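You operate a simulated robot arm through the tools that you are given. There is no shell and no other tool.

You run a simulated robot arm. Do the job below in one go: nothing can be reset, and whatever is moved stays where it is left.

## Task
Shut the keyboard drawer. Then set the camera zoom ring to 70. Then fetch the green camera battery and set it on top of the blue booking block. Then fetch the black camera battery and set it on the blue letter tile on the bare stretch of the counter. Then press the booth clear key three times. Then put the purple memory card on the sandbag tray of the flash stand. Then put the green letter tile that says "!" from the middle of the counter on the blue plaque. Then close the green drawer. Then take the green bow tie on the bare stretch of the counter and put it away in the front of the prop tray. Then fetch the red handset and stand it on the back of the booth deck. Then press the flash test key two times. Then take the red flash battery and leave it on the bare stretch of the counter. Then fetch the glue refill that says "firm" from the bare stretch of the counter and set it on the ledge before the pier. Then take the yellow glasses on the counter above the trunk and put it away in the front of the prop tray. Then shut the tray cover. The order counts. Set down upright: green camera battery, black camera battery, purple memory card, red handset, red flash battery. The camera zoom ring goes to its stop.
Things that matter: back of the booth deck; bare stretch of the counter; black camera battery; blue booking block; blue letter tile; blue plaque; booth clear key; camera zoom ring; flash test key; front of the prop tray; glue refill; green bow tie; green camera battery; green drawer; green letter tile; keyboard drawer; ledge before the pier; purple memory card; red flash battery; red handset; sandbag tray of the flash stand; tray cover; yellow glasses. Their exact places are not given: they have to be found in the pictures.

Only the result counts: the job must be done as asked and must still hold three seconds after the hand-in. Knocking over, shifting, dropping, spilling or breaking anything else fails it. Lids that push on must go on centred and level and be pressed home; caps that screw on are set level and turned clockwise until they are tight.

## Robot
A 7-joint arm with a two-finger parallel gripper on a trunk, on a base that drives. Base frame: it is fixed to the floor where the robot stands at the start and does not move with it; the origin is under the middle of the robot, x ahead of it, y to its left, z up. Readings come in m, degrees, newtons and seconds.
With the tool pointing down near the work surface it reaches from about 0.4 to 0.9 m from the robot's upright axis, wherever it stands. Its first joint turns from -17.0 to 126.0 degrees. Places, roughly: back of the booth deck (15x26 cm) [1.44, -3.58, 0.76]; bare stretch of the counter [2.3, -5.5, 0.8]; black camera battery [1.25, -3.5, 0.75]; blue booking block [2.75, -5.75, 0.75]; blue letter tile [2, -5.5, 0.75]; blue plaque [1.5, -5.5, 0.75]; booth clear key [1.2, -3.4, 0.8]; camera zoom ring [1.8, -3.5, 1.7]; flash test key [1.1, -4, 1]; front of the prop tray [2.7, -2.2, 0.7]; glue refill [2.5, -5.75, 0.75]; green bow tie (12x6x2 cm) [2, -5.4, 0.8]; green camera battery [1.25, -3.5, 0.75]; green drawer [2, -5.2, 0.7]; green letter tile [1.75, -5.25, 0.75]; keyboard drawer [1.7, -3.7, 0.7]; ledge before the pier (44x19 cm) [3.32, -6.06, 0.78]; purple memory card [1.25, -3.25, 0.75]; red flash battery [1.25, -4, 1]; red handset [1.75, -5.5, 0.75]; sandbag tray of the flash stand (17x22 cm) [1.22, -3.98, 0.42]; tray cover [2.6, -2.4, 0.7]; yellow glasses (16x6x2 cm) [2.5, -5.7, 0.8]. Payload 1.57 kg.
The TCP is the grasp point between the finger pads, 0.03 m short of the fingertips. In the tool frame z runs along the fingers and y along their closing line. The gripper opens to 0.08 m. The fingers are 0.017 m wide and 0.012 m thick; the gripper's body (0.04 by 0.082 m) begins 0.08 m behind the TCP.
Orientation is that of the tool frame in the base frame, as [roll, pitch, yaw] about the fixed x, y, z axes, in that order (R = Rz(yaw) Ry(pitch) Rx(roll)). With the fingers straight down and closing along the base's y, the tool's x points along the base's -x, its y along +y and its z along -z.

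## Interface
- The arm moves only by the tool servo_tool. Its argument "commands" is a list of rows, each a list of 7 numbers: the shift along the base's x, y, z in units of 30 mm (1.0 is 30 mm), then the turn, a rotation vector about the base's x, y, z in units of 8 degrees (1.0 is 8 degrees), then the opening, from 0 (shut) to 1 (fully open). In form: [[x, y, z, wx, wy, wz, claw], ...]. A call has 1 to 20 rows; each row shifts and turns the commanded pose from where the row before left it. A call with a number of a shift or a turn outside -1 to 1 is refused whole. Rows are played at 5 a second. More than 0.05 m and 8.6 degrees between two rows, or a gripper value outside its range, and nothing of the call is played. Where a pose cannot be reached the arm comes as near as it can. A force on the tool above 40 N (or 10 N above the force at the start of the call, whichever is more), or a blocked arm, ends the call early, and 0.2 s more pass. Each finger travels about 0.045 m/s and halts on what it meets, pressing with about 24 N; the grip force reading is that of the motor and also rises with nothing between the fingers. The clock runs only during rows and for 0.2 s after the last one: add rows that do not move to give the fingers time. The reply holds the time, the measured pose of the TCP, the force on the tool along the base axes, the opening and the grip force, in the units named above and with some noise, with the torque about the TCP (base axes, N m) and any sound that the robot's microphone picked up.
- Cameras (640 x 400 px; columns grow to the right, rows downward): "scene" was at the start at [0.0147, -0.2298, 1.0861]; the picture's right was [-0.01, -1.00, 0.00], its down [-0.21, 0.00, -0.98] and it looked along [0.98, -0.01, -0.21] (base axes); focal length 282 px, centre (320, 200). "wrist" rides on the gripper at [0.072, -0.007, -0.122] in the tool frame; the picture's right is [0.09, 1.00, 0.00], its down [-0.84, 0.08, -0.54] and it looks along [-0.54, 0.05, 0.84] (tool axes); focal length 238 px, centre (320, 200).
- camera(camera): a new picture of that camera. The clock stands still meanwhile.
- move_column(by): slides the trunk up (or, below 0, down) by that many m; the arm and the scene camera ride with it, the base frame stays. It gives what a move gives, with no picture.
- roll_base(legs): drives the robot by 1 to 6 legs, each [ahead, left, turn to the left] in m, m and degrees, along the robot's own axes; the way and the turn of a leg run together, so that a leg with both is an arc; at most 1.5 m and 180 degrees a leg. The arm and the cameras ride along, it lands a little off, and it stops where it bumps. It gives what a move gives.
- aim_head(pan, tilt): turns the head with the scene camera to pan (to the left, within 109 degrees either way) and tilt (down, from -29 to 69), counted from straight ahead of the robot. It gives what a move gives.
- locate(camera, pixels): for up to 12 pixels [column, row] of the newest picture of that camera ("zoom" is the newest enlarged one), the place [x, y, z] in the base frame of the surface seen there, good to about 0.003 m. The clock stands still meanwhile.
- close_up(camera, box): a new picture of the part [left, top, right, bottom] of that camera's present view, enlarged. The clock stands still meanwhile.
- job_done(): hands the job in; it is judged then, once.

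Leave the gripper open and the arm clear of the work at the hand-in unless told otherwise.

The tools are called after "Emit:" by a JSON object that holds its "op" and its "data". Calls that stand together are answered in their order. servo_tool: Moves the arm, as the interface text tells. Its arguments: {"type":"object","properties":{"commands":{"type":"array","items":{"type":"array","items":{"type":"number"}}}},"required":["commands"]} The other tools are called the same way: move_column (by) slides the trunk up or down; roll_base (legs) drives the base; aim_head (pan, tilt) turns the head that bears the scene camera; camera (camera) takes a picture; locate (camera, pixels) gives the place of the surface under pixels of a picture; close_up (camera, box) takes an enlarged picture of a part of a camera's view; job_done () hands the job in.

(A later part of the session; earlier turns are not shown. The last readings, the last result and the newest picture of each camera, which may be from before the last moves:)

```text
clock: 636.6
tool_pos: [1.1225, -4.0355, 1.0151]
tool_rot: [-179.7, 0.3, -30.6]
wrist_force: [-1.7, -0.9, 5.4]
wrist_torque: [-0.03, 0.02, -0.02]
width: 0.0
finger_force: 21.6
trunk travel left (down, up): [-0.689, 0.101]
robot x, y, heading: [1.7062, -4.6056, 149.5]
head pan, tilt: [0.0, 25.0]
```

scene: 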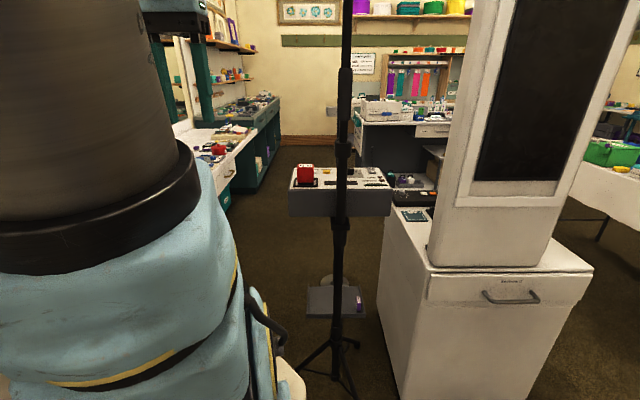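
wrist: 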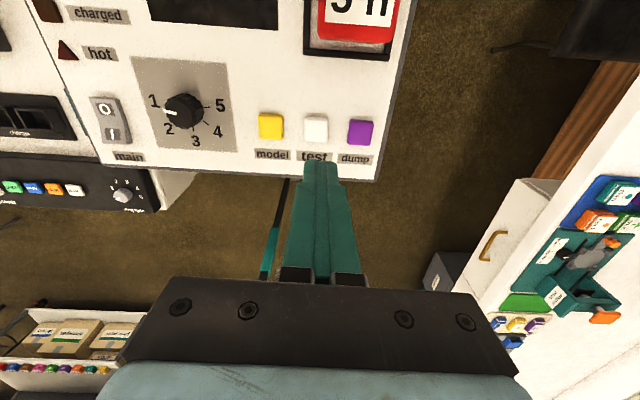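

First click heard. I rise 18 mm and press the second time.

Emit:
{"op": "servo_tool", "data": {"commands": [[0, 0, 0.3, 0, 0, 0, 0], [0, 0, 0.3, 0, 0, 0, 0], [0, 0, 0, 0, 0, 0, 0], [0, 0, -0.3, 0, 0, 0, 0], [0, 0, -0.15, 0, 0, 0, 0], [0, 0, -0.1, 0, 0, 0, 0], [0, 0, -0.05, 0, 0, 0, 0], [0, 0, 0, 0, 0, 0, 0]]}}

```text
clock: 638.4
tool_pos: [1.1206, -4.0343, 1.0146]
tool_rot: [-179.9, 0.3, -30.8]
wrist_force: [-1.1, -0.2, 2.6]
wrist_torque: [-0.04, 0.06, 0.02]
width: 0.0002
finger_force: 20.7
trunk travel left (down, up): [-0.689, 0.101]
robot x, y, heading: [1.706, -4.6023, 149.6]
head pan, tilt: [0.0, 25.0]
heard: click
```

Second click: test key done. Now the red battery: I rise, open the fingers and move above it.

Emit:
{"op": "servo_tool", "data": {"commands": [[0, 0, 1, 0, 0, 0, 0], [0, 0, 1, 0, 0, 0, 0.5], [0, 0, 1, 0, 0, 0, 1], [0, 0, 1, 0, 0, 0, 1], [0.628, -0.623, 0, 0, 0, 0, 1], [0.628, -0.623, 0, 0, 0, 0, 1], [0.628, -0.623, 0, 0, 0, 0, 1], [0.628, -0.623, 0, 0, 0, 0, 1], [0, 0, 0, 0, 0, 0, 1]]}}

Emit:
{"op": "camera", "data": {"camera": "wrist"}}

Emit:
{"op": "close_up", "data": {"camera": "wrist", "box": [270, 90, 370, 190]}}

```text
clock: 640.4
tool_pos: [1.1954, -4.1091, 1.1335]
tool_rot: [-179.8, 0.2, -30.8]
wrist_force: [-1.1, 0.5, -0.4]
wrist_torque: [-0.02, -0.02, 0.01]
width: 0.0804
finger_force: 0.1
trunk travel left (down, up): [-0.689, 0.101]
robot x, y, heading: [1.708, -4.607, 150.0]
head pan, tilt: [0.0, 25.0]
```

```text
taken
```

wrist: 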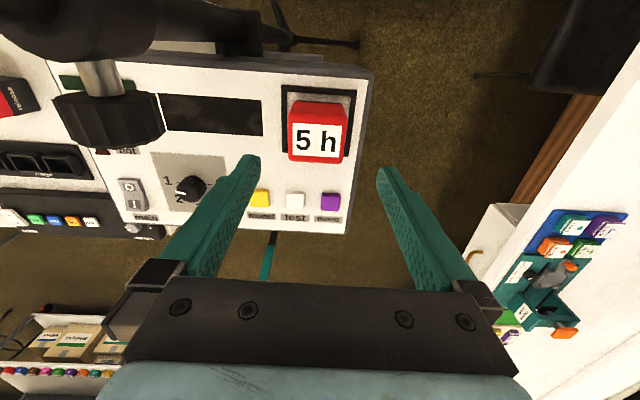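

```text
4.00 times, centred on (320, 140) of wrist
```

zoom: 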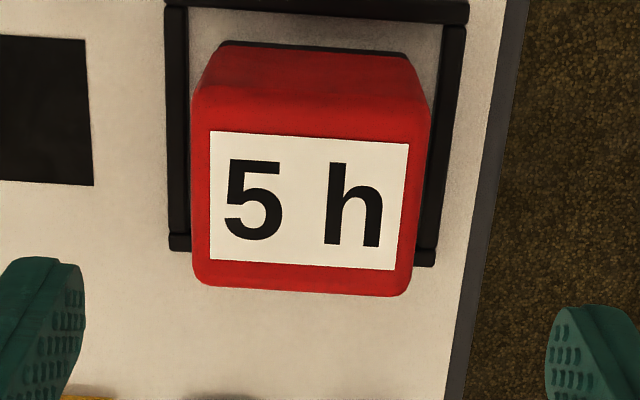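

Centred. I check the black rim's height before descending.

Emit:
{"op": "locate", "data": {"camera": "zoom", "pixels": [[178, 150], [178, 240], [455, 150], [425, 255], [300, 10], [312, 205], [205, 200], [418, 200], [312, 125], [312, 285]]}}

```text
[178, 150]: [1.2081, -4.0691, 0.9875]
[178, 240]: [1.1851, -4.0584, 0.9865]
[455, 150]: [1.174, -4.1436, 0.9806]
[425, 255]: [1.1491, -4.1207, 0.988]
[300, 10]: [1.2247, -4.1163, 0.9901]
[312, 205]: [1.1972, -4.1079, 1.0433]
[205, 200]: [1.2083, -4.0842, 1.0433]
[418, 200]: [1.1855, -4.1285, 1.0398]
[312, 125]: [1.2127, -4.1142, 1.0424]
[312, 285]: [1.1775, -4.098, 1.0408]
```

Rim z≈0.988, battery 5 cm wide. I descend to TCP z 1.026 and close.

Emit:
{"op": "servo_tool", "data": {"commands": [[0, 0, -1, 0, 0, 0, 1], [0, 0, -1, 0, 0, 0, 1], [0, 0, -1, 0, 0, 0, 1], [0, 0, -0.55, 0, 0, 0, 1], [0, 0, 0, 0, 0, 0, 1], [0, 0, 0, 0, 0, 0, 0], [0, 0, 0, 0, 0, 0, 0], [0, 0, 0, 0, 0, 0, 0], [0, 0, 0, 0, 0, 0, 0], [0, 0, 0, 0, 0, 0, 0]]}}

Emit:
{"op": "servo_tool", "data": {"commands": [[0, 0, 0.3, 0, 0, 0, 0], [0, 0, 0.5, 0, 0, 0, 0], [0, 0, 1, 0, 0, 0, 0], [0, 0, 1, 0, 0, 0, 0]]}}

Emit:
{"op": "camera", "data": {"camera": "wrist"}}

```text
clock: 642.6
tool_pos: [1.1963, -4.1094, 1.0271]
tool_rot: [-179.7, 0.2, -30.7]
wrist_force: [0.1, 0.0, 0.4]
wrist_torque: [0.03, 0.05, 0.03]
width: 0.054
finger_force: 24.3
trunk travel left (down, up): [-0.689, 0.101]
robot x, y, heading: [1.705, -4.6088, 149.7]
head pan, tilt: [0.0, 25.0]
```

```text
clock: 643.6
tool_pos: [1.1975, -4.1111, 1.1094]
tool_rot: [-179.8, 0.0, -30.7]
wrist_force: [-0.3, -0.3, -3.2]
wrist_torque: [0.01, 0.01, 0.0]
width: 0.0538
finger_force: 24.4
trunk travel left (down, up): [-0.689, 0.101]
robot x, y, heading: [1.7066, -4.6062, 149.8]
head pan, tilt: [0.0, 25.0]
```

```text
taken
```

wrist: 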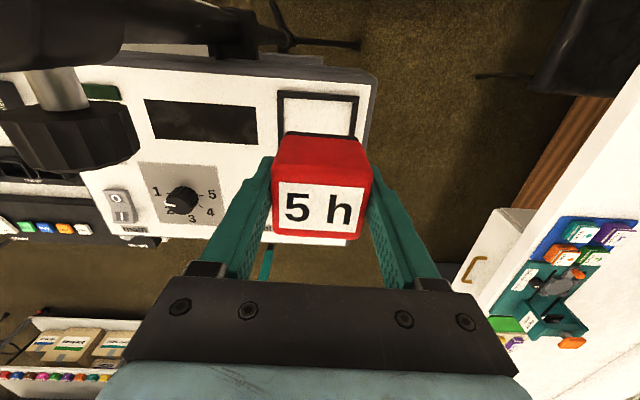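

Battery lifted. I retract the hand away from the pole, back off diagonally, and turn to face the counter.

Emit:
{"op": "servo_tool", "data": {"commands": [[0.507, -0.895, 0.33, 0, 0, 0, 0], [0.507, -0.895, 0.33, 0, 0, 0, 0], [0.507, -0.895, 0.33, 0, 0, 0, 0], [0.507, -0.895, 0.33, 0, 0, 0, 0], [0.507, -0.895, 0.33, 0, 0, 0, 0], [0.507, -0.895, 0.33, 0, 0, 0, 0], [0.507, -0.895, 0.33, 0, 0, 0, 0], [0.507, -0.895, 0.33, 0, 0, 0, 0], [0.507, -0.895, 0.33, 0, 0, 0, 0]]}}

Emit:
{"op": "roll_base", "data": {"legs": [[-0.4, 0, 0], [0, -0.36, 0], [0, 0, 90]]}}

Emit:
{"op": "move_column", "data": {"by": -0.25}}

```text
clock: 645.6
tool_pos: [1.333, -4.352, 1.2017]
tool_rot: [-179.8, 0.0, -30.7]
wrist_force: [-0.2, 0.4, -3.5]
wrist_torque: [0.0, -0.04, -0.01]
width: 0.0538
finger_force: 23.9
trunk travel left (down, up): [-0.689, 0.101]
robot x, y, heading: [1.7062, -4.6064, 149.8]
head pan, tilt: [0.0, 25.0]
```

```text
clock: 653.9
tool_pos: [1.9874, -4.8723, 1.2022]
tool_rot: [-179.8, 0.2, 59.3]
wrist_force: [-0.4, 0.1, -3.9]
wrist_torque: [0.03, -0.03, -0.03]
width: 0.0539
finger_force: 24.4
trunk travel left (down, up): [-0.689, 0.101]
robot x, y, heading: [2.242, -4.5022, -120.1]
head pan, tilt: [0.0, 25.0]
```

```text
clock: 656.4
tool_pos: [1.9882, -4.8725, 0.9508]
tool_rot: [-179.8, 0.2, 59.3]
wrist_force: [0.4, 0.1, -3.4]
wrist_torque: [0.02, -0.03, 0.03]
width: 0.0539
finger_force: 24.3
trunk travel left (down, up): [-0.439, 0.351]
robot x, y, heading: [2.239, -4.498, -120.0]
head pan, tilt: [0.0, 25.0]
```

I strafe left 0.49 m and ahead 0.1 m to face the chosen free spot (2.225,-5.50).

Emit:
{"op": "roll_base", "data": {"legs": [[0.1, 0.49, 0]]}}

Emit:
{"op": "camera", "data": {"camera": "wrist"}}

Emit:
{"op": "camera", "data": {"camera": "scene"}}

```text
clock: 659.4
tool_pos: [2.3671, -5.205, 0.9524]
tool_rot: [-179.8, 0.2, 60.1]
wrist_force: [0.8, 0.5, -3.9]
wrist_torque: [0.01, 0.01, 0.0]
width: 0.0538
finger_force: 23.9
trunk travel left (down, up): [-0.439, 0.351]
robot x, y, heading: [2.6153, -4.8311, -119.6]
head pan, tilt: [0.0, 25.0]
```

```text
taken
```

wrist: 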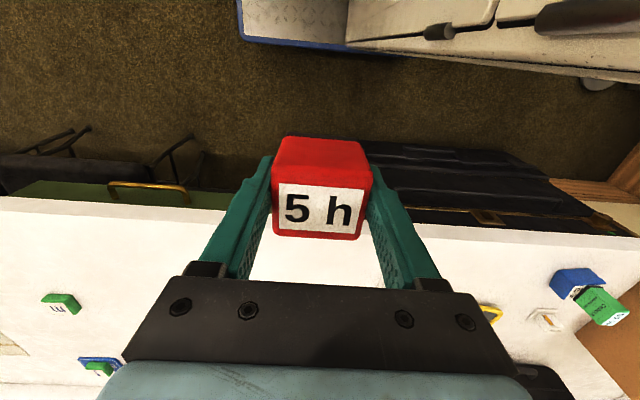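

```text
taken
```

scene: 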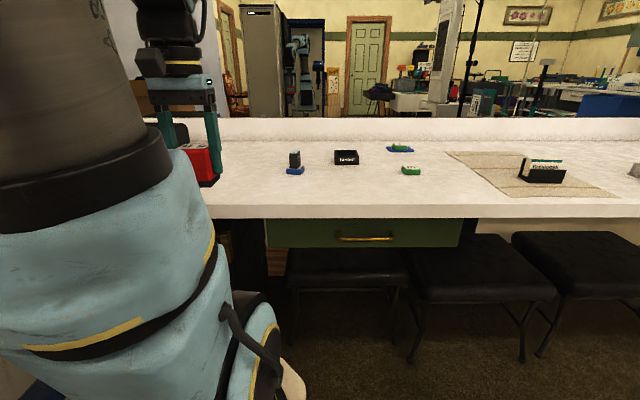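

I move over the spot and check it's free.

Emit:
{"op": "servo_tool", "data": {"commands": [[-0.473, -0.985, 0, 0, 0, 0, 0], [-0.473, -0.985, 0, 0, 0, 0, 0], [-0.473, -0.985, 0, 0, 0, 0, 0], [-0.473, -0.985, 0, 0, 0, 0, 0], [-0.473, -0.985, 0, 0, 0, 0, 0], [-0.473, -0.985, 0, 0, 0, 0, 0], [-0.473, -0.985, 0, 0, 0, 0, 0], [-0.473, -0.985, 0, 0, 0, 0, 0], [-0.473, -0.985, 0, 0, 0, 0, 0], [-0.473, -0.985, 0, 0, 0, 0, 0], [0, 0, -0.5, 0, 0, 0, 0]]}}

Emit:
{"op": "camera", "data": {"camera": "wrist"}}

```text
clock: 661.8
tool_pos: [2.224, -5.502, 0.9359]
tool_rot: [-179.8, 0.1, 60.1]
wrist_force: [0.0, 0.1, -3.2]
wrist_torque: [0.03, 0.0, 0.01]
width: 0.0537
finger_force: 23.9
trunk travel left (down, up): [-0.439, 0.351]
robot x, y, heading: [2.6168, -4.8299, -119.3]
head pan, tilt: [0.0, 25.0]
```

```text
taken
```

wrist: 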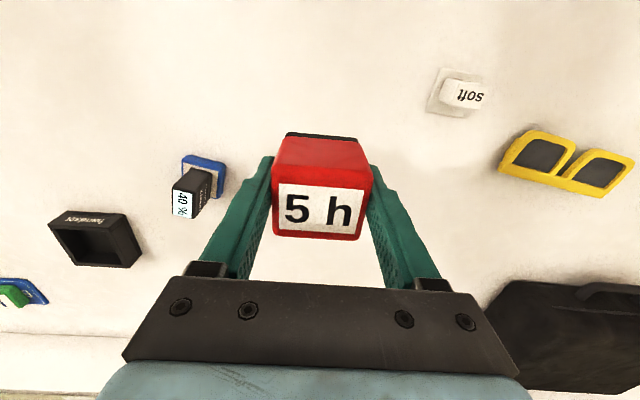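

Free spot. I lower.

Emit:
{"op": "servo_tool", "data": {"commands": [[0, 0, -1, 0, 0, 0, 0], [0, 0, -1, 0, 0, 0, 0], [0, 0, -1, 0, 0, 0, 0], [0, 0, -0.3, 0, 0, 0, 0], [0, 0, -0.15, 0, 0, 0, 0], [0, 0, 0, 0, 0, 0, 0]]}}

Emit:
{"op": "servo_tool", "data": {"commands": [[0, 0, -0.1, 0, 0, 0, 0], [0, 0, -0.1, 0, 0, 0, 0], [0, 0, -0.08, 0, 0, 0, 0], [0, 0, 0, 0, 0, 0, 0]]}}

```text
clock: 663.2
tool_pos: [2.226, -5.5011, 0.8327]
tool_rot: [-179.8, 0.2, 60.0]
wrist_force: [0.2, 0.8, -2.7]
wrist_torque: [0.03, -0.01, 0.01]
width: 0.0538
finger_force: 24.3
trunk travel left (down, up): [-0.439, 0.351]
robot x, y, heading: [2.6126, -4.8297, -119.6]
head pan, tilt: [0.0, 25.0]
```

```text
clock: 664.2
tool_pos: [2.2263, -5.5027, 0.8248]
tool_rot: [-179.7, 0.4, 60.0]
wrist_force: [-1.8, -0.7, 17.5]
wrist_torque: [-0.01, -0.5, 0.09]
width: 0.0542
finger_force: 24.1
trunk travel left (down, up): [-0.439, 0.351]
robot x, y, heading: [2.6154, -4.8304, -119.5]
head pan, tilt: [0.0, 25.0]
```

Contact (≈21 N). I relieve slightly, open, and rise.

Emit:
{"op": "servo_tool", "data": {"commands": [[0, 0, 0.05, 0, 0, 0, 0], [0, 0, 0, 0, 0, 0, 0.95], [0, 0, 0, 0, 0, 0, 0.95], [0, 0, 0, 0, 0, 0, 0.95], [0, 0, 0.4, 0, 0, 0, 0.95], [0, 0, 1, 0, 0, 0, 0.95], [0, 0, 1, 0, 0, 0, 0.95], [0, 0, 1, 0, 0, 0, 0.95], [0, 0, 1, 0, 0, 0, 0.95]]}}

Emit:
{"op": "camera", "data": {"camera": "wrist"}}

```text
clock: 666.2
tool_pos: [2.2267, -5.5032, 0.9588]
tool_rot: [-179.9, 0.2, 60.2]
wrist_force: [-0.1, -0.2, -0.1]
wrist_torque: [0.04, -0.02, 0.01]
width: 0.0761
finger_force: 0.2
trunk travel left (down, up): [-0.439, 0.351]
robot x, y, heading: [2.6167, -4.8324, -119.7]
head pan, tilt: [0.0, 25.0]
```

```text
taken
```

wrist: 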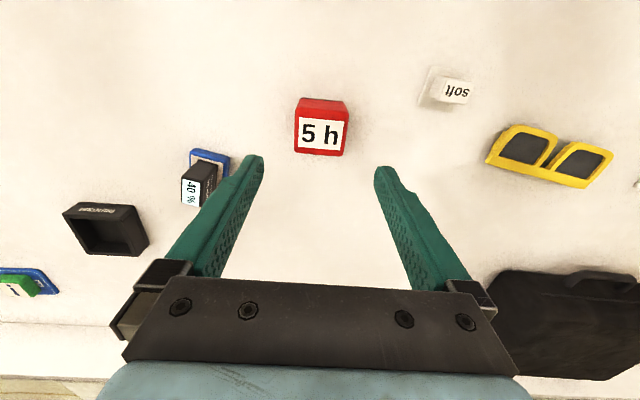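

The red battery stands on the counter. Next the "firm" refill behind the blue block. I strafe left 0.47 m with the hand raised.

Emit:
{"op": "servo_tool", "data": {"commands": [[0.25, 0.43, 0.8, 0, 0, 0, 0.7], [0.25, 0.43, 0.5, 0, 0, 0, 0.7], [0.25, 0.43, 0, 0, 0, 0, 0.7]]}}

Emit:
{"op": "roll_base", "data": {"legs": [[0, 0.46, -0.3]]}}

Emit:
{"op": "camera", "data": {"camera": "wrist"}}

```text
clock: 667.0
tool_pos: [2.2483, -5.4652, 0.9968]
tool_rot: [-179.8, 0.1, 60.0]
wrist_force: [0.0, 0.0, -0.1]
wrist_torque: [0.01, 0.01, -0.01]
width: 0.0559
finger_force: 0.1
trunk travel left (down, up): [-0.439, 0.351]
robot x, y, heading: [2.6154, -4.8275, -119.7]
head pan, tilt: [0.0, 25.0]
```

```text
clock: 669.8
tool_pos: [2.6474, -5.6915, 0.9961]
tool_rot: [-179.9, 0.2, 59.6]
wrist_force: [0.8, 0.4, 0.0]
wrist_torque: [-0.01, 0.0, 0.03]
width: 0.056
finger_force: 0.0
trunk travel left (down, up): [-0.439, 0.351]
robot x, y, heading: [3.0157, -5.0586, -119.9]
head pan, tilt: [0.0, 25.0]
```

```text
taken
```

wrist: 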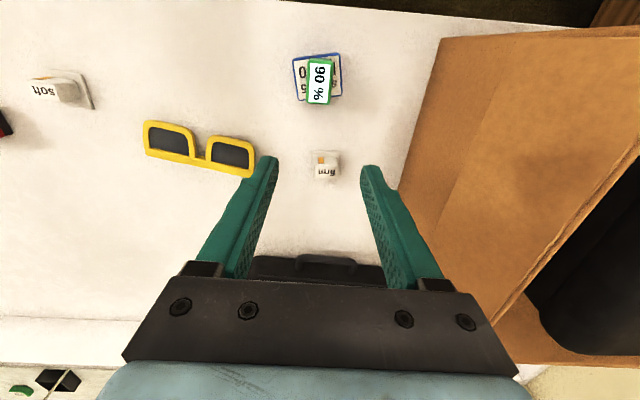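

I zoom on the "firm" refill.

Emit:
{"op": "close_up", "data": {"camera": "wrist", "box": [285, 130, 365, 200]}}

Emit:
{"op": "locate", "data": {"camera": "zoom", "pixels": [[370, 210], [330, 130], [410, 130], [340, 215], [410, 225], [310, 190], [435, 180], [370, 250], [345, 165], [405, 170]]}}

```text
5.71 times, centred on (325, 165) of wrist
```

zoom: 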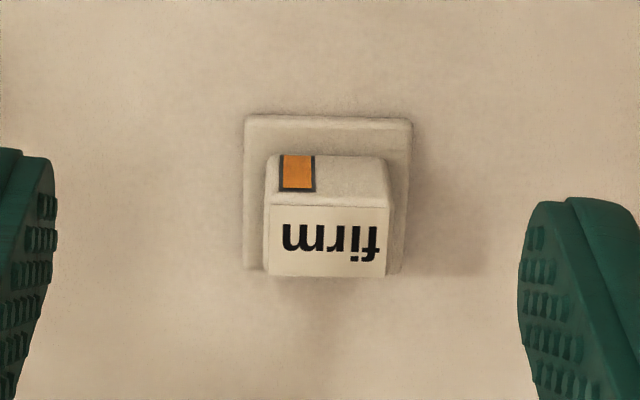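

```text
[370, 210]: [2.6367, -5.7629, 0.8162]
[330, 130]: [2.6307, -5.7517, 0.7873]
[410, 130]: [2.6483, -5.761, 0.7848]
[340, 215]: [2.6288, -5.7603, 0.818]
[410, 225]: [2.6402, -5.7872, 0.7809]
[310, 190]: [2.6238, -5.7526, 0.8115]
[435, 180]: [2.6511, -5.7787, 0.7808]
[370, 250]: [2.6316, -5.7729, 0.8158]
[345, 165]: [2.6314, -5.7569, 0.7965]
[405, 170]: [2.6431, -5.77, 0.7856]
```

Refill cube centre ≈ (2.625,-5.765), top z 0.816, on a small flange. I move above it and check.

Emit:
{"op": "servo_tool", "data": {"commands": [[-0.25, -0.82, -0.8, 0, 0, 0, 0.6], [-0.25, -0.82, -0.8, 0, 0, 0, 0.6], [-0.25, -0.82, -0.8, 0, 0, 0, 0.6], [0, 0, 0, 0, 0, 0, 0.6]]}}

Emit:
{"op": "camera", "data": {"camera": "wrist"}}

```text
clock: 670.8
tool_pos: [2.6272, -5.7665, 0.9258]
tool_rot: [-179.8, 0.1, 59.8]
wrist_force: [-0.5, -0.2, 0.3]
wrist_torque: [-0.01, -0.01, -0.04]
width: 0.0482
finger_force: 0.0
trunk travel left (down, up): [-0.439, 0.351]
robot x, y, heading: [3.019, -5.0577, -120.1]
head pan, tilt: [0.0, 25.0]
```

```text
taken
```

wrist: 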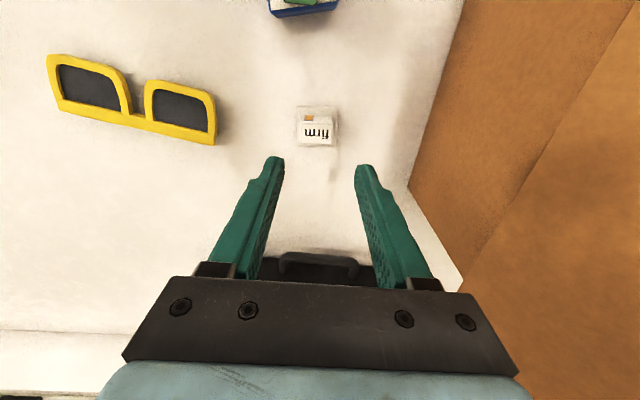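

Offset 5 mm sideways only; I correct, descend and close.

Emit:
{"op": "servo_tool", "data": {"commands": [[-0.145, 0.084, -1, 0, 0, 0, 0.6], [0, 0, -1, 0, 0, 0, 0.6], [0, 0, -1, 0, 0, 0, 0.6], [0, 0, -0.42, 0, 0, 0, 0.6], [0, 0, 0, 0, 0, 0, 0.6], [0, 0, 0, 0, 0, 0, 0], [0, 0, 0, 0, 0, 0, 0], [0, 0, 0, 0, 0, 0, 0], [0, 0, 0, 0, 0, 0, 0]]}}

Emit:
{"op": "camera", "data": {"camera": "wrist"}}

```text
clock: 672.8
tool_pos: [2.6208, -5.7653, 0.8232]
tool_rot: [-179.8, 0.1, 59.7]
wrist_force: [0.7, 0.3, -0.5]
wrist_torque: [0.01, -0.02, 0.04]
width: 0.0308
finger_force: 24.3
trunk travel left (down, up): [-0.439, 0.351]
robot x, y, heading: [3.0198, -5.0596, -119.8]
head pan, tilt: [0.0, 25.0]
```

```text
taken
```

wrist: 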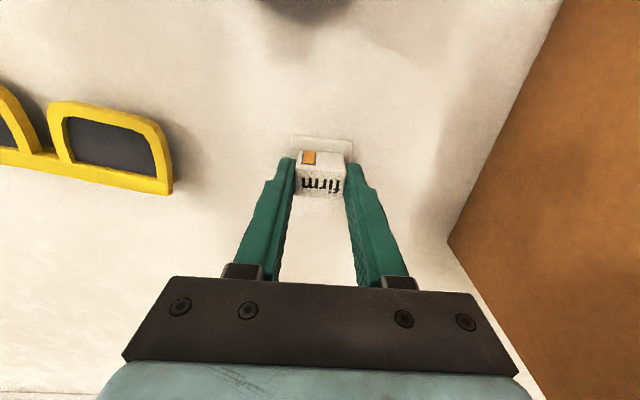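

Gripped at 31 mm. I lift and check whether the flange comes along.

Emit:
{"op": "servo_tool", "data": {"commands": [[0, 0, 0.3, 0, 0, 0, 0], [0, 0, 0.7, 0, 0, 0, 0], [0, 0, 1, 0, 0, 0, 0], [0, 0, 1, 0, 0, 0, 0], [0, 0, 1, 0, 0, 0, 0], [0, 0, 1, 0, 0, 0, 0]]}}

Emit:
{"op": "camera", "data": {"camera": "wrist"}}

```text
clock: 674.1
tool_pos: [2.6215, -5.7636, 0.9722]
tool_rot: [-179.7, 0.1, 59.7]
wrist_force: [-1.0, -0.1, 0.0]
wrist_torque: [0.03, -0.01, 0.01]
width: 0.031
finger_force: 24.3
trunk travel left (down, up): [-0.439, 0.351]
robot x, y, heading: [3.0165, -5.063, -119.9]
head pan, tilt: [0.0, 25.0]
```

```text
taken
```

wrist: 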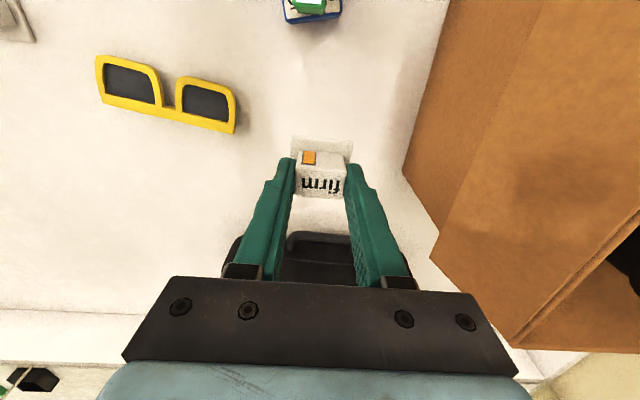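

The refill comes whole. I retract, back off, and turn left to look for the ledge before the pier.

Emit:
{"op": "servo_tool", "data": {"commands": [[0.427, 0.909, 0.2, 0, 0, 0, 0], [0.427, 0.909, 0.2, 0, 0, 0, 0], [0.427, 0.909, 0.2, 0, 0, 0, 0], [0.427, 0.909, 0.2, 0, 0, 0, 0], [0.427, 0.909, 0.2, 0, 0, 0, 0], [0.427, 0.909, 0.2, 0, 0, 0, 0], [0.427, 0.909, 0.2, 0, 0, 0, 0], [0.427, 0.909, 0.2, 0, 0, 0, 0], [0.427, 0.909, 0, 0, 0, 0, 0], [0.427, 0.909, 0, 0, 0, 0, 0], [0.427, 0.909, 0, 0, 0, 0, 0], [0.427, 0.909, 0, 0, 0, 0, 0]]}}

Emit:
{"op": "roll_base", "data": {"legs": [[-0.3, -0.2, 0], [0, 0, 60]]}}

Emit:
{"op": "aim_head", "data": {"pan": -10, "tilt": 25}}

Emit:
{"op": "camera", "data": {"camera": "scene"}}

```text
clock: 676.8
tool_pos: [2.7722, -5.4373, 1.0193]
tool_rot: [-179.9, 0.2, 59.7]
wrist_force: [-0.1, -0.1, -0.1]
wrist_torque: [0.02, 0.01, -0.01]
width: 0.031
finger_force: 24.3
trunk travel left (down, up): [-0.439, 0.351]
robot x, y, heading: [3.0163, -5.0595, -119.8]
head pan, tilt: [0.0, 25.0]
```

```text
clock: 681.7
tool_pos: [3.1984, -5.0985, 1.0204]
tool_rot: [-179.9, 0.3, 119.7]
wrist_force: [0.7, 0.2, -0.5]
wrist_torque: [0.0, 0.01, 0.02]
width: 0.031
finger_force: 24.5
trunk travel left (down, up): [-0.439, 0.351]
robot x, y, heading: [2.995, -4.6974, -60.1]
head pan, tilt: [0.0, 25.0]
```

```text
clock: 682.5
tool_pos: [3.1976, -5.0986, 1.0201]
tool_rot: [-179.7, 0.2, 119.6]
wrist_force: [-0.4, 0.2, -0.7]
wrist_torque: [-0.02, 0.01, 0.03]
width: 0.031
finger_force: 23.9
trunk travel left (down, up): [-0.439, 0.351]
robot x, y, heading: [2.9966, -4.6977, -59.9]
head pan, tilt: [-10.0, 25.0]
```

```text
taken
```

scene: 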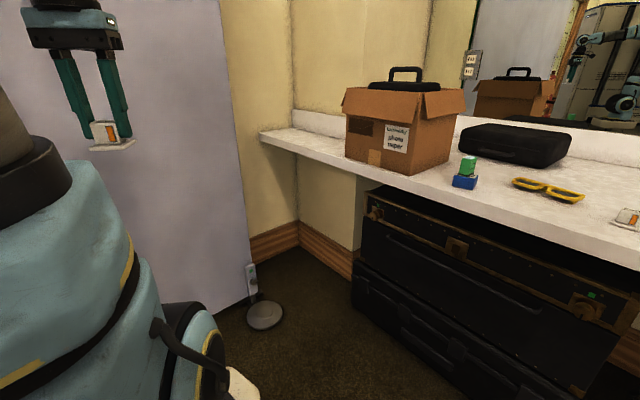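

I see the ledge: the counter's end beyond the cardboard box, at (300,145). I locate it.

Emit:
{"op": "close_up", "data": {"camera": "scene", "box": [240, 60, 480, 220]}}

Emit:
{"op": "locate", "data": {"camera": "zoom", "pixels": [[60, 195], [150, 210], [250, 235], [140, 185], [200, 190], [245, 205], [280, 240], [90, 200], [120, 230], [300, 180], [270, 250], [440, 265]]}}

Emit:
{"op": "locate", "data": {"camera": "scene", "pixels": [[265, 318], [247, 300], [225, 330], [265, 200], [230, 100]]}}

```text
2.50 times, centred on (360, 140) of scene
```

zoom: 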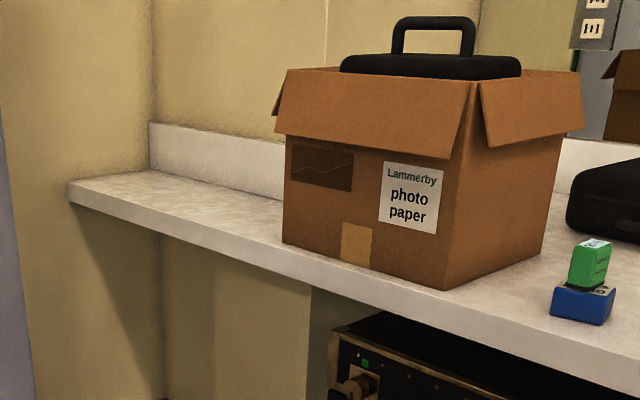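

```text
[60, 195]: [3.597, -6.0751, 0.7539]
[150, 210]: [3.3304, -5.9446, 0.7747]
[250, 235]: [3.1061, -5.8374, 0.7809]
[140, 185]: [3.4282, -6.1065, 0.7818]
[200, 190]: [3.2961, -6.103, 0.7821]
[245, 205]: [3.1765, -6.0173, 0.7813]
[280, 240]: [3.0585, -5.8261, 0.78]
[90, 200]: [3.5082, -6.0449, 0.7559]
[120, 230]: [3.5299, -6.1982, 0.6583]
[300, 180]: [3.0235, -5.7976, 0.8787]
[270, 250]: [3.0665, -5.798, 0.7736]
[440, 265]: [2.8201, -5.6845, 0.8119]
```

```text
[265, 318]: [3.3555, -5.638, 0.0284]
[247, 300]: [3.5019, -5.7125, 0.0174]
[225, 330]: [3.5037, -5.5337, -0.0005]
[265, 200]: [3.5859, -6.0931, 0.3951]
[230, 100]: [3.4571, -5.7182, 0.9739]
```

The ledge spans u 5.66–6.1, v -3.67…-3.48 at z 0.781. I'll stand at (u 5.3, v -2.85) with heading about -84.5° so the ledge spot (5.80,-3.55) is straight ahead.

Emit:
{"op": "roll_base", "data": {"legs": [[0, 0, -24.6], [0.44, 0.11, 0]]}}

Emit:
{"op": "camera", "data": {"camera": "scene"}}

Emit:
{"op": "camera", "data": {"camera": "wrist"}}

```text
clock: 686.4
tool_pos: [3.1675, -5.5699, 1.0195]
tool_rot: [-179.9, 0.2, 95.2]
wrist_force: [-0.1, 0.8, -0.1]
wrist_torque: [-0.02, 0.01, 0.02]
width: 0.0309
finger_force: 24.6
trunk travel left (down, up): [-0.439, 0.351]
robot x, y, heading: [3.1455, -5.1218, -84.3]
head pan, tilt: [-10.0, 25.0]
```

```text
taken
```

scene: 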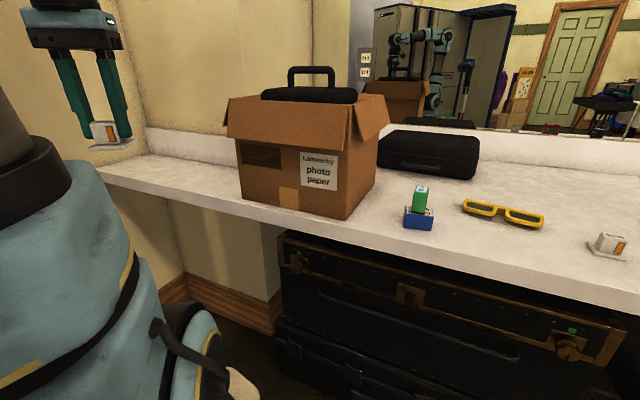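

```text
taken
```

wrist: 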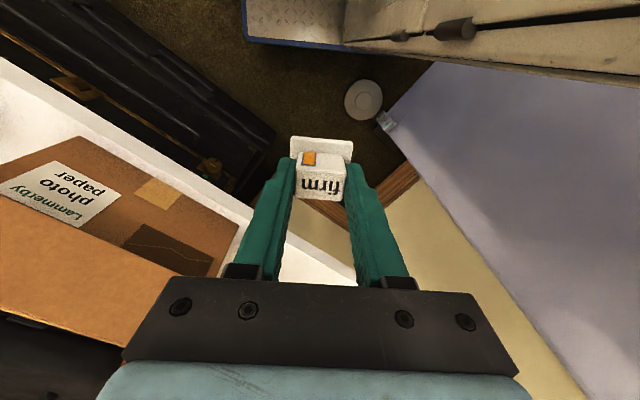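

I extend toward the ledge spot (3.235,-5.982), lowering on the way.

Emit:
{"op": "servo_tool", "data": {"commands": [[0.16, -0.982, 0, 0, 0, 0, 0], [0.16, -0.982, 0, 0, 0, 0, 0], [0.16, -0.982, 0, 0, 0, 0, 0], [0.16, -0.982, 0, 0, 0, 0, 0], [0.16, -0.982, -0.3, 0, 0, 0, 0], [0.16, -0.982, -0.5, 0, 0, 0, 0], [0.16, -0.982, -0.5, 0, 0, 0, 0], [0.16, -0.982, -0.5, 0, 0, 0, 0], [0.16, -0.982, -0.5, 0, 0, 0, 0], [0.16, -0.982, -0.5, 0, 0, 0, 0], [0.16, -0.982, -0.5, 0, 0, 0, 0], [0, 0, 0, 0, 0, 0, 0]]}}

Emit:
{"op": "camera", "data": {"camera": "wrist"}}

```text
clock: 689.0
tool_pos: [3.2193, -5.8946, 0.9193]
tool_rot: [-179.8, 0.3, 95.3]
wrist_force: [0.1, 0.3, -0.5]
wrist_torque: [-0.01, -0.01, -0.02]
width: 0.0311
finger_force: 24.1
trunk travel left (down, up): [-0.439, 0.351]
robot x, y, heading: [3.1479, -5.1212, -84.3]
head pan, tilt: [-10.0, 25.0]
```

```text
taken
```

wrist: 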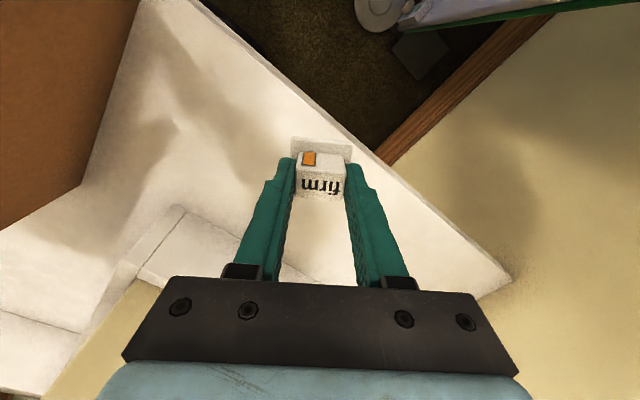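

Still at the ledge's front edge; I move 9 cm further in.

Emit:
{"op": "servo_tool", "data": {"commands": [[0.173, -0.976, -0.3, 0, 0, 0, 0], [0.173, -0.976, -0.3, 0, 0, 0, 0], [0.173, -0.976, -0.3, 0, 0, 0, 0], [0, 0, 0, 0, 0, 0, 0]]}}

Emit:
{"op": "camera", "data": {"camera": "wrist"}}

```text
clock: 690.0
tool_pos: [3.2338, -5.9822, 0.8941]
tool_rot: [-179.8, 0.1, 95.2]
wrist_force: [-0.2, 0.9, -0.9]
wrist_torque: [-0.01, 0.01, -0.04]
width: 0.031
finger_force: 23.8
trunk travel left (down, up): [-0.439, 0.351]
robot x, y, heading: [3.1494, -5.1195, -84.2]
head pan, tilt: [-10.0, 25.0]
```

```text
taken
```

wrist: 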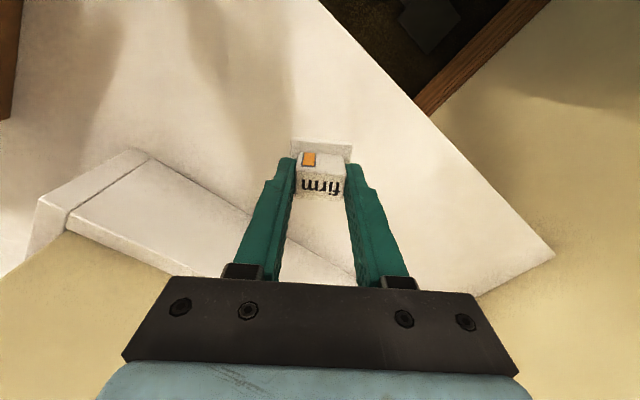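

The spot is well on the ledge. I lower.

Emit:
{"op": "servo_tool", "data": {"commands": [[0, 0, -1, 0, 0, 0, 0], [0, 0, -0.9, 0, 0, 0, 0], [0, 0, -0.3, 0, 0, 0, 0], [0, 0, 0, 0, 0, 0, 0]]}}

Emit:
{"op": "servo_tool", "data": {"commands": [[0, 0, -0.08, 0, 0, 0, 0], [0, 0, -0.08, 0, 0, 0, 0], [0, 0, -0.06, 0, 0, 0, 0], [0, 0, 0, 0, 0, 0, 0]]}}

```text
clock: 691.0
tool_pos: [3.2364, -5.9808, 0.8282]
tool_rot: [-179.8, 0.2, 95.3]
wrist_force: [0.0, -0.4, 0.0]
wrist_torque: [0.02, 0.02, -0.01]
width: 0.0309
finger_force: 24.0
trunk travel left (down, up): [-0.439, 0.351]
robot x, y, heading: [3.1451, -5.1205, -84.3]
head pan, tilt: [-10.0, 25.0]
```

```text
clock: 692.0
tool_pos: [3.2362, -5.9813, 0.8217]
tool_rot: [-179.8, 0.4, 95.1]
wrist_force: [0.1, 0.7, 4.3]
wrist_torque: [0.08, -0.12, 0.02]
width: 0.0309
finger_force: 23.9
trunk travel left (down, up): [-0.439, 0.351]
robot x, y, heading: [3.1447, -5.1186, -84.0]
head pan, tilt: [-10.0, 25.0]
```

Light contact. I release and rise.

Emit:
{"op": "servo_tool", "data": {"commands": [[0, 0, -0.03, 0, 0, 0, 0], [0, 0, 0, 0, 0, 0, 0.7], [0, 0, 0, 0, 0, 0, 0.7], [0, 0, 0, 0, 0, 0, 0.7], [0, 0, 0.5, 0, 0, 0, 0.7], [0, 0, 1, 0, 0, 0, 0.7], [0, 0, 1, 0, 0, 0, 0.7], [0, 0.5, 1, 0, 0, 0, 0.7]]}}

Emit:
{"op": "camera", "data": {"camera": "wrist"}}

```text
clock: 693.8
tool_pos: [3.2359, -5.9667, 0.925]
tool_rot: [-179.8, 0.1, 95.2]
wrist_force: [0.3, -0.5, -0.3]
wrist_torque: [0.0, 0.02, 0.0]
width: 0.0559
finger_force: 0.1
trunk travel left (down, up): [-0.439, 0.351]
robot x, y, heading: [3.1464, -5.1246, -84.4]
head pan, tilt: [-10.0, 25.0]
```

```text
taken
```

wrist: 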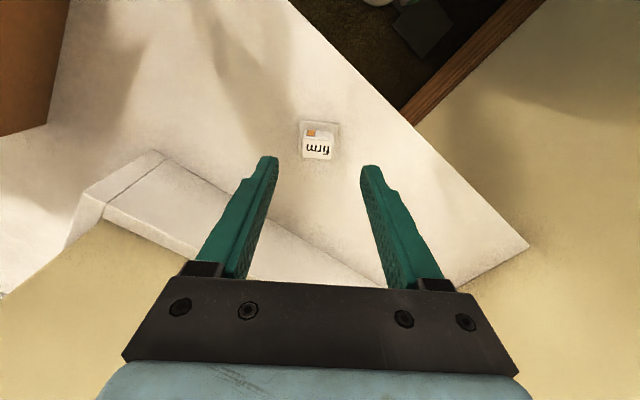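

The refill stands on the ledge. Next the yellow glasses. I retract, turn right 35.5°, and strafe right 0.3 m.

Emit:
{"op": "servo_tool", "data": {"commands": [[-0.095, 0.948, 0.3, 0, 0, 0, 0.7], [-0.095, 0.948, 0.3, 0, 0, 0, 0.7], [-0.095, 0.948, 0.3, 0, 0, 0, 0.7], [-0.095, 0.948, 0.3, 0, 0, 0, 0.7], [-0.095, 0.948, 0.3, 0, 0, 0, 0.7], [-0.095, 0.948, 0.3, 0, 0, 0, 0.7], [-0.095, 0.948, 0.3, 0, 0, 0, 0.7], [-0.095, 0.948, 0.3, 0, 0, 0, 0.7], [-0.095, 0.948, 0.3, 0, 0, 0, 0.7], [-0.095, 0.948, 0.3, 0, 0, 0, 0.7], [-0.095, 0.948, 0.3, 0, 0, 0, 0.7], [-0.095, 0.948, 0, 0, 0, 0, 0.7], [-0.095, 0.948, 0, 0, 0, 0, 0.7]]}}

Emit:
{"op": "roll_base", "data": {"legs": [[0, 0, -35.5], [0, -0.3, 0]]}}

Emit:
{"op": "servo_tool", "data": {"commands": [[-0.5, -0.865, 0, 0, 0, 0, 0.9], [-0.5, -0.865, 0, 0, 0, 0, 0.9], [-0.5, -0.865, 0, 0, 0, 0, 0.9], [-0.5, -0.865, 0, 0, 0, 0, 0.9], [-0.5, -0.865, -0.5, 0, 0, 0, 0.9], [-0.5, -0.865, -0.5, 0, 0, 0, 0.9]]}}

Emit:
{"op": "camera", "data": {"camera": "wrist"}}

```text
clock: 696.6
tool_pos: [3.1967, -5.5962, 1.0248]
tool_rot: [-179.8, 0.2, 95.2]
wrist_force: [-0.5, -0.2, -0.7]
wrist_torque: [0.04, -0.01, -0.03]
width: 0.0563
finger_force: 0.1
trunk travel left (down, up): [-0.439, 0.351]
robot x, y, heading: [3.1487, -5.1223, -84.5]
head pan, tilt: [-10.0, 25.0]
```

```text
clock: 700.3
tool_pos: [2.6624, -5.3967, 1.0261]
tool_rot: [-179.7, 0.3, 60.5]
wrist_force: [-0.1, 0.4, 0.4]
wrist_torque: [0.01, -0.01, 0.02]
width: 0.056
finger_force: 0.0
trunk travel left (down, up): [-0.439, 0.351]
robot x, y, heading: [2.8936, -4.9795, -118.8]
head pan, tilt: [-10.0, 25.0]
```

```text
clock: 701.7
tool_pos: [2.5718, -5.5502, 0.9952]
tool_rot: [-179.8, 0.2, 60.4]
wrist_force: [0.0, 1.3, 0.0]
wrist_torque: [-0.04, 0.0, 0.0]
width: 0.0721
finger_force: 0.0
trunk travel left (down, up): [-0.439, 0.351]
robot x, y, heading: [2.8944, -4.982, -119.2]
head pan, tilt: [-10.0, 25.0]
```

```text
taken
```

wrist: 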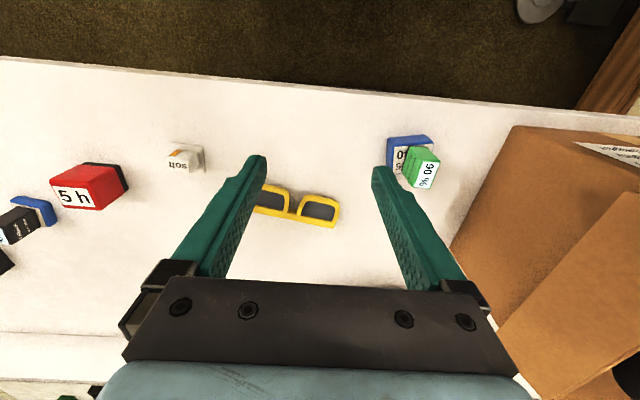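

I locate the glasses.

Emit:
{"op": "close_up", "data": {"camera": "wrist", "box": [240, 170, 350, 240]}}

Emit:
{"op": "locate", "data": {"camera": "wrist", "pixels": [[293, 214], [338, 203], [334, 226], [318, 195], [318, 223], [285, 190], [262, 210], [293, 207], [300, 196], [272, 186]]}}

```text
5.71 times, centred on (295, 205) of wrist
```

zoom: 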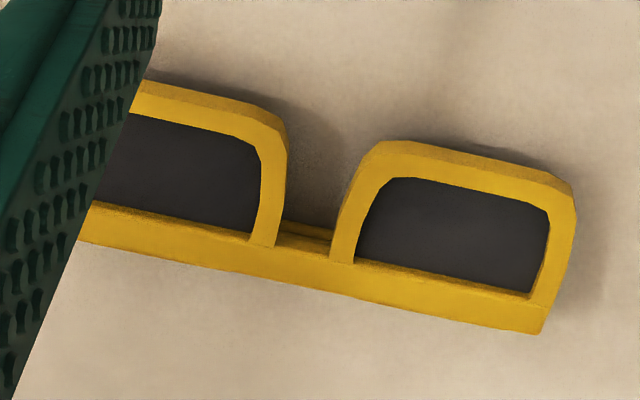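

```text
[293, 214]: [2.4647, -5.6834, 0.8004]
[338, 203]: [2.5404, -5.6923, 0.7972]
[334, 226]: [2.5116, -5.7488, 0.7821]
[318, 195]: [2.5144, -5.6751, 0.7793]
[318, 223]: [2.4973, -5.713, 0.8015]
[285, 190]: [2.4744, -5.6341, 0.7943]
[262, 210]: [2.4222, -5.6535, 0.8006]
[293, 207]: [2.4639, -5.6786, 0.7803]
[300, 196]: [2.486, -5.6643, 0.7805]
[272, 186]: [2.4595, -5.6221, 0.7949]
```

The glasses' long axis is ≈-38°. I'll grip across the right-hand lens (its far bar and near rim). I locate these edges.

Emit:
{"op": "locate", "data": {"camera": "zoom", "pixels": [[440, 300], [445, 312], [470, 155], [475, 165], [455, 230], [380, 150], [560, 180], [540, 320], [340, 270], [300, 260]]}}

```text
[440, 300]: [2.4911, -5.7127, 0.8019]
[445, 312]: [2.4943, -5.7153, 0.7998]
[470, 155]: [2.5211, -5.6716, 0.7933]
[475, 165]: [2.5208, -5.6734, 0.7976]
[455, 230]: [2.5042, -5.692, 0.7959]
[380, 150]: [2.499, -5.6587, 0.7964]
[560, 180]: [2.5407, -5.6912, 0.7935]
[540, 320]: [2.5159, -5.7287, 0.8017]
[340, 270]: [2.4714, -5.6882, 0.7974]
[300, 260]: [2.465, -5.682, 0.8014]
```

Lens centre ≈ (2.506,-5.693). I rotate the tool +81° and move above it.

Emit:
{"op": "servo_tool", "data": {"commands": [[-0.2, -0.433, 0, 0, 0, 0.923, 1], [-0.2, -0.433, 0, 0, 0, 0.923, 1], [-0.2, -0.433, 0, 0, 0, 0.923, 1], [-0.2, -0.433, 0, 0, 0, 0.923, 1], [-0.2, -0.433, 0, 0, 0, 0.923, 1], [-0.2, -0.433, 0, 0, 0, 0.923, 1], [-0.2, -0.433, 0, 0, 0, 0.923, 1], [-0.2, -0.433, 0, 0, 0, 0.923, 1], [-0.2, -0.433, 0, 0, 0, 0.923, 1], [-0.2, -0.433, -0.5, 0, 0, 0.923, 1], [-0.2, -0.433, -0.5, 0, 0, 0.923, 1], [0, 0, -1, 0, 0, 0, 1], [0, 0, 0, 0, 0, 0, 1]]}}

Emit:
{"op": "camera", "data": {"camera": "wrist"}}

```text
clock: 704.5
tool_pos: [2.5077, -5.6952, 0.9343]
tool_rot: [-179.8, 0.3, 141.7]
wrist_force: [0.2, 0.1, 0.3]
wrist_torque: [-0.02, 0.04, 0.01]
width: 0.0802
finger_force: 0.0
trunk travel left (down, up): [-0.439, 0.351]
robot x, y, heading: [2.8977, -4.9758, -118.8]
head pan, tilt: [-10.0, 25.0]
```

```text
taken
```

wrist: 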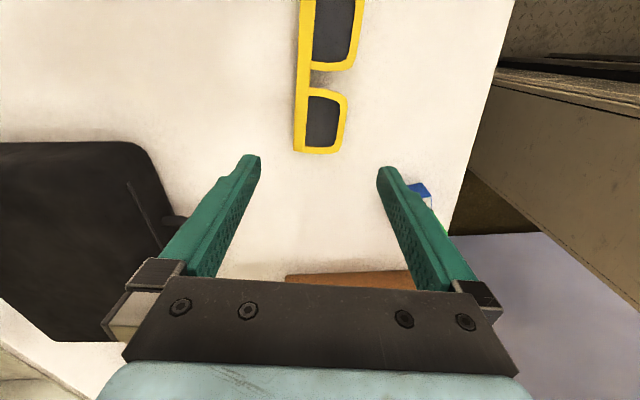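

Aligned over the lens; the suitcase is clear. I descend and close.

Emit:
{"op": "servo_tool", "data": {"commands": [[0, 0, -1, 0, 0, 0, 1], [0, 0, -1, 0, 0, 0, 1], [0, 0, -1, 0, 0, 0, 1], [0, 0, -0.95, 0, 0, 0, 1], [0, 0, 0, 0, 0, 0, 1], [0, 0, 0, 0, 0, 0, 0], [0, 0, 0, 0, 0, 0, 0], [0, 0, 0, 0, 0, 0, 0], [0, 0, 0, 0, 0, 0, 0], [0, 0, 0, 0, 0, 0, 0]]}}

Emit:
{"op": "servo_tool", "data": {"commands": [[0, 0, 0.3, 0, 0, 0, 0], [0, 0, 0.7, 0, 0, 0, 0], [0, 0, 1, 0, 0, 0, 0], [0, 0, 1, 0, 0, 0, 0], [0, 0, 1, 0, 0, 0, 0]]}}

Emit:
{"op": "camera", "data": {"camera": "wrist"}}

```text
clock: 706.7
tool_pos: [2.5043, -5.6955, 0.8172]
tool_rot: [-179.8, 0.2, 141.8]
wrist_force: [-0.1, -0.1, 0.2]
wrist_torque: [-0.01, -0.01, 0.01]
width: 0.0531
finger_force: 23.8
trunk travel left (down, up): [-0.439, 0.351]
robot x, y, heading: [2.895, -4.9758, -119.1]
head pan, tilt: [-10.0, 25.0]
```

```text
clock: 707.9
tool_pos: [2.5075, -5.6946, 0.9368]
tool_rot: [-179.9, 0.1, 141.8]
wrist_force: [0.0, 0.0, -0.4]
wrist_torque: [0.03, -0.06, -0.02]
width: 0.0532
finger_force: 23.8
trunk travel left (down, up): [-0.439, 0.351]
robot x, y, heading: [2.8935, -4.9776, -119.0]
head pan, tilt: [-10.0, 25.0]
```

```text
taken
```

wrist: 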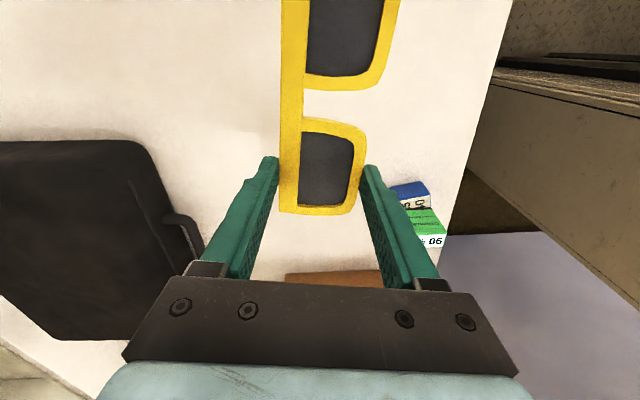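

Glasses held. I tuck the hand and drive to the tray: back 1 m, right 0.7 m, back 1.2 m, then rotate right to face the tray.

Emit:
{"op": "servo_tool", "data": {"commands": [[0.405, 0.918, 0.28, 0, 0, 0, 0], [0.405, 0.918, 0.28, 0, 0, 0, 0], [0.405, 0.918, 0.28, 0, 0, 0, 0], [0.405, 0.918, 0.28, 0, 0, 0, 0], [0.405, 0.918, 0.28, 0, 0, 0, 0], [0.405, 0.918, 0.28, 0, 0, 0, 0], [0.405, 0.918, 0.28, 0, 0, 0, 0], [0.405, 0.918, 0.28, 0, 0, 0, 0], [0.405, 0.918, 0.28, 0, 0, 0, 0], [0.405, 0.918, 0.28, 0, 0, 0, 0], [0.405, 0.918, 0.28, 0, 0, 0, 0]]}}

Emit:
{"op": "roll_base", "data": {"legs": [[-1.0, 0, -0.8], [0, -0.7, 0], [-1.2, 0, 0]]}}

Emit:
{"op": "roll_base", "data": {"legs": [[0, 0, -90]]}}

```text
clock: 710.3
tool_pos: [2.6411, -5.394, 1.0276]
tool_rot: [-179.8, 0.2, 141.7]
wrist_force: [0.2, 0.4, -0.6]
wrist_torque: [0.01, -0.05, -0.03]
width: 0.0529
finger_force: 23.9
trunk travel left (down, up): [-0.439, 0.351]
robot x, y, heading: [2.8956, -4.9801, -118.8]
head pan, tilt: [-10.0, 25.0]
```

```text
clock: 724.5
tool_pos: [3.1362, -3.1471, 1.0287]
tool_rot: [-179.8, 0.1, 141.5]
wrist_force: [-0.1, -0.3, -0.3]
wrist_torque: [0.03, -0.05, -0.01]
width: 0.0532
finger_force: 23.6
trunk travel left (down, up): [-0.439, 0.351]
robot x, y, heading: [3.3887, -2.7301, -119.5]
head pan, tilt: [-10.0, 25.0]
```

```text
clock: 728.7
tool_pos: [2.9756, -2.4773, 1.0289]
tool_rot: [-179.9, 0.2, 51.5]
wrist_force: [0.7, 0.4, -0.1]
wrist_torque: [0.0, 0.03, 0.02]
width: 0.0531
finger_force: 23.8
trunk travel left (down, up): [-0.439, 0.351]
robot x, y, heading: [3.3921, -2.7311, 150.7]
head pan, tilt: [-10.0, 25.0]
```

I shift right 0.22 m and ahead 0.15 m, rotate the tool back by -81°, and look.

Emit:
{"op": "roll_base", "data": {"legs": [[0.15, -0.22, -0.7]]}}

Emit:
{"op": "servo_tool", "data": {"commands": [[0, 0, 0, 0, 0, -0.918, 0], [0, 0, 0, 0, 0, -0.918, 0], [0, 0, 0, 0, 0, -0.918, 0], [0, 0, 0, 0, 0, -0.918, 0], [0, 0, 0, 0, 0, -0.918, 0], [0, 0, 0, 0, 0, -0.918, 0], [0, 0, 0, 0, 0, -0.918, 0], [0, 0, 0, 0, 0, -0.918, 0], [0, 0, 0, 0, 0, -0.918, 0], [0, 0, 0, 0, 0, -0.918, 0], [0, 0, 0, 0, 0, -0.918, 0]]}}

Emit:
{"op": "camera", "data": {"camera": "wrist"}}

Emit:
{"op": "aim_head", "data": {"pan": 0, "tilt": 40}}

Emit:
{"op": "camera", "data": {"camera": "scene"}}

```text
clock: 730.6
tool_pos: [2.9564, -2.2088, 1.0275]
tool_rot: [-179.8, 0.2, 50.5]
wrist_force: [0.1, -0.1, -0.1]
wrist_torque: [0.01, 0.02, -0.01]
width: 0.053
finger_force: 24.4
trunk travel left (down, up): [-0.439, 0.351]
robot x, y, heading: [3.3699, -2.4659, 150.1]
head pan, tilt: [-10.0, 25.0]
```

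```text
clock: 733.0
tool_pos: [2.956, -2.2084, 1.0273]
tool_rot: [-179.8, 0.2, -30.3]
wrist_force: [0.5, 0.4, 0.0]
wrist_torque: [0.03, 0.04, -0.02]
width: 0.053
finger_force: 23.8
trunk travel left (down, up): [-0.439, 0.351]
robot x, y, heading: [3.3663, -2.4669, 150.1]
head pan, tilt: [-10.0, 25.0]
```

```text
taken
```

wrist: 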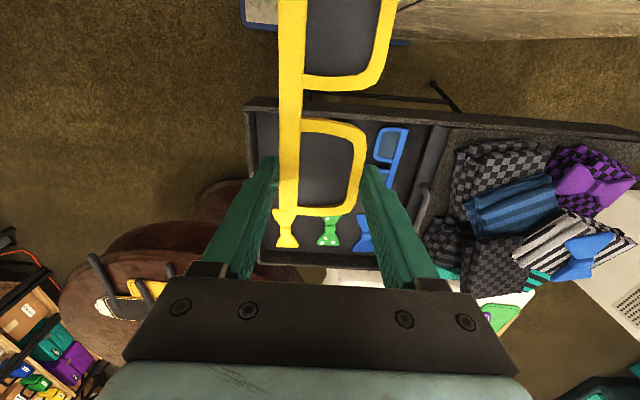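

```text
clock: 733.8
tool_pos: [2.956, -2.2088, 1.0286]
tool_rot: [-179.8, 0.2, -30.1]
wrist_force: [-0.5, 0.3, -0.3]
wrist_torque: [0.0, 0.01, 0.01]
width: 0.053
finger_force: 24.0
trunk travel left (down, up): [-0.439, 0.351]
robot x, y, heading: [3.3682, -2.4681, 150.0]
head pan, tilt: [0.0, 40.0]
```

```text
taken
```

scene: 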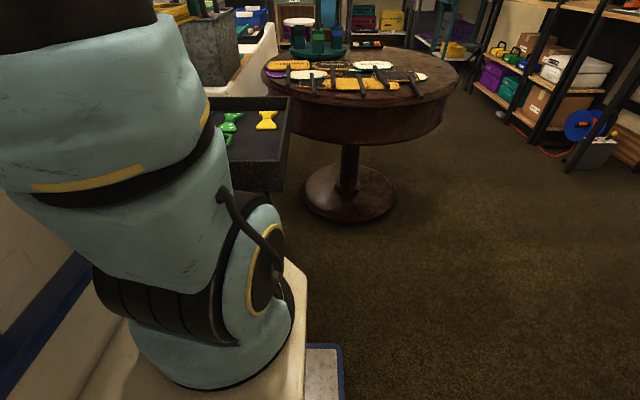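

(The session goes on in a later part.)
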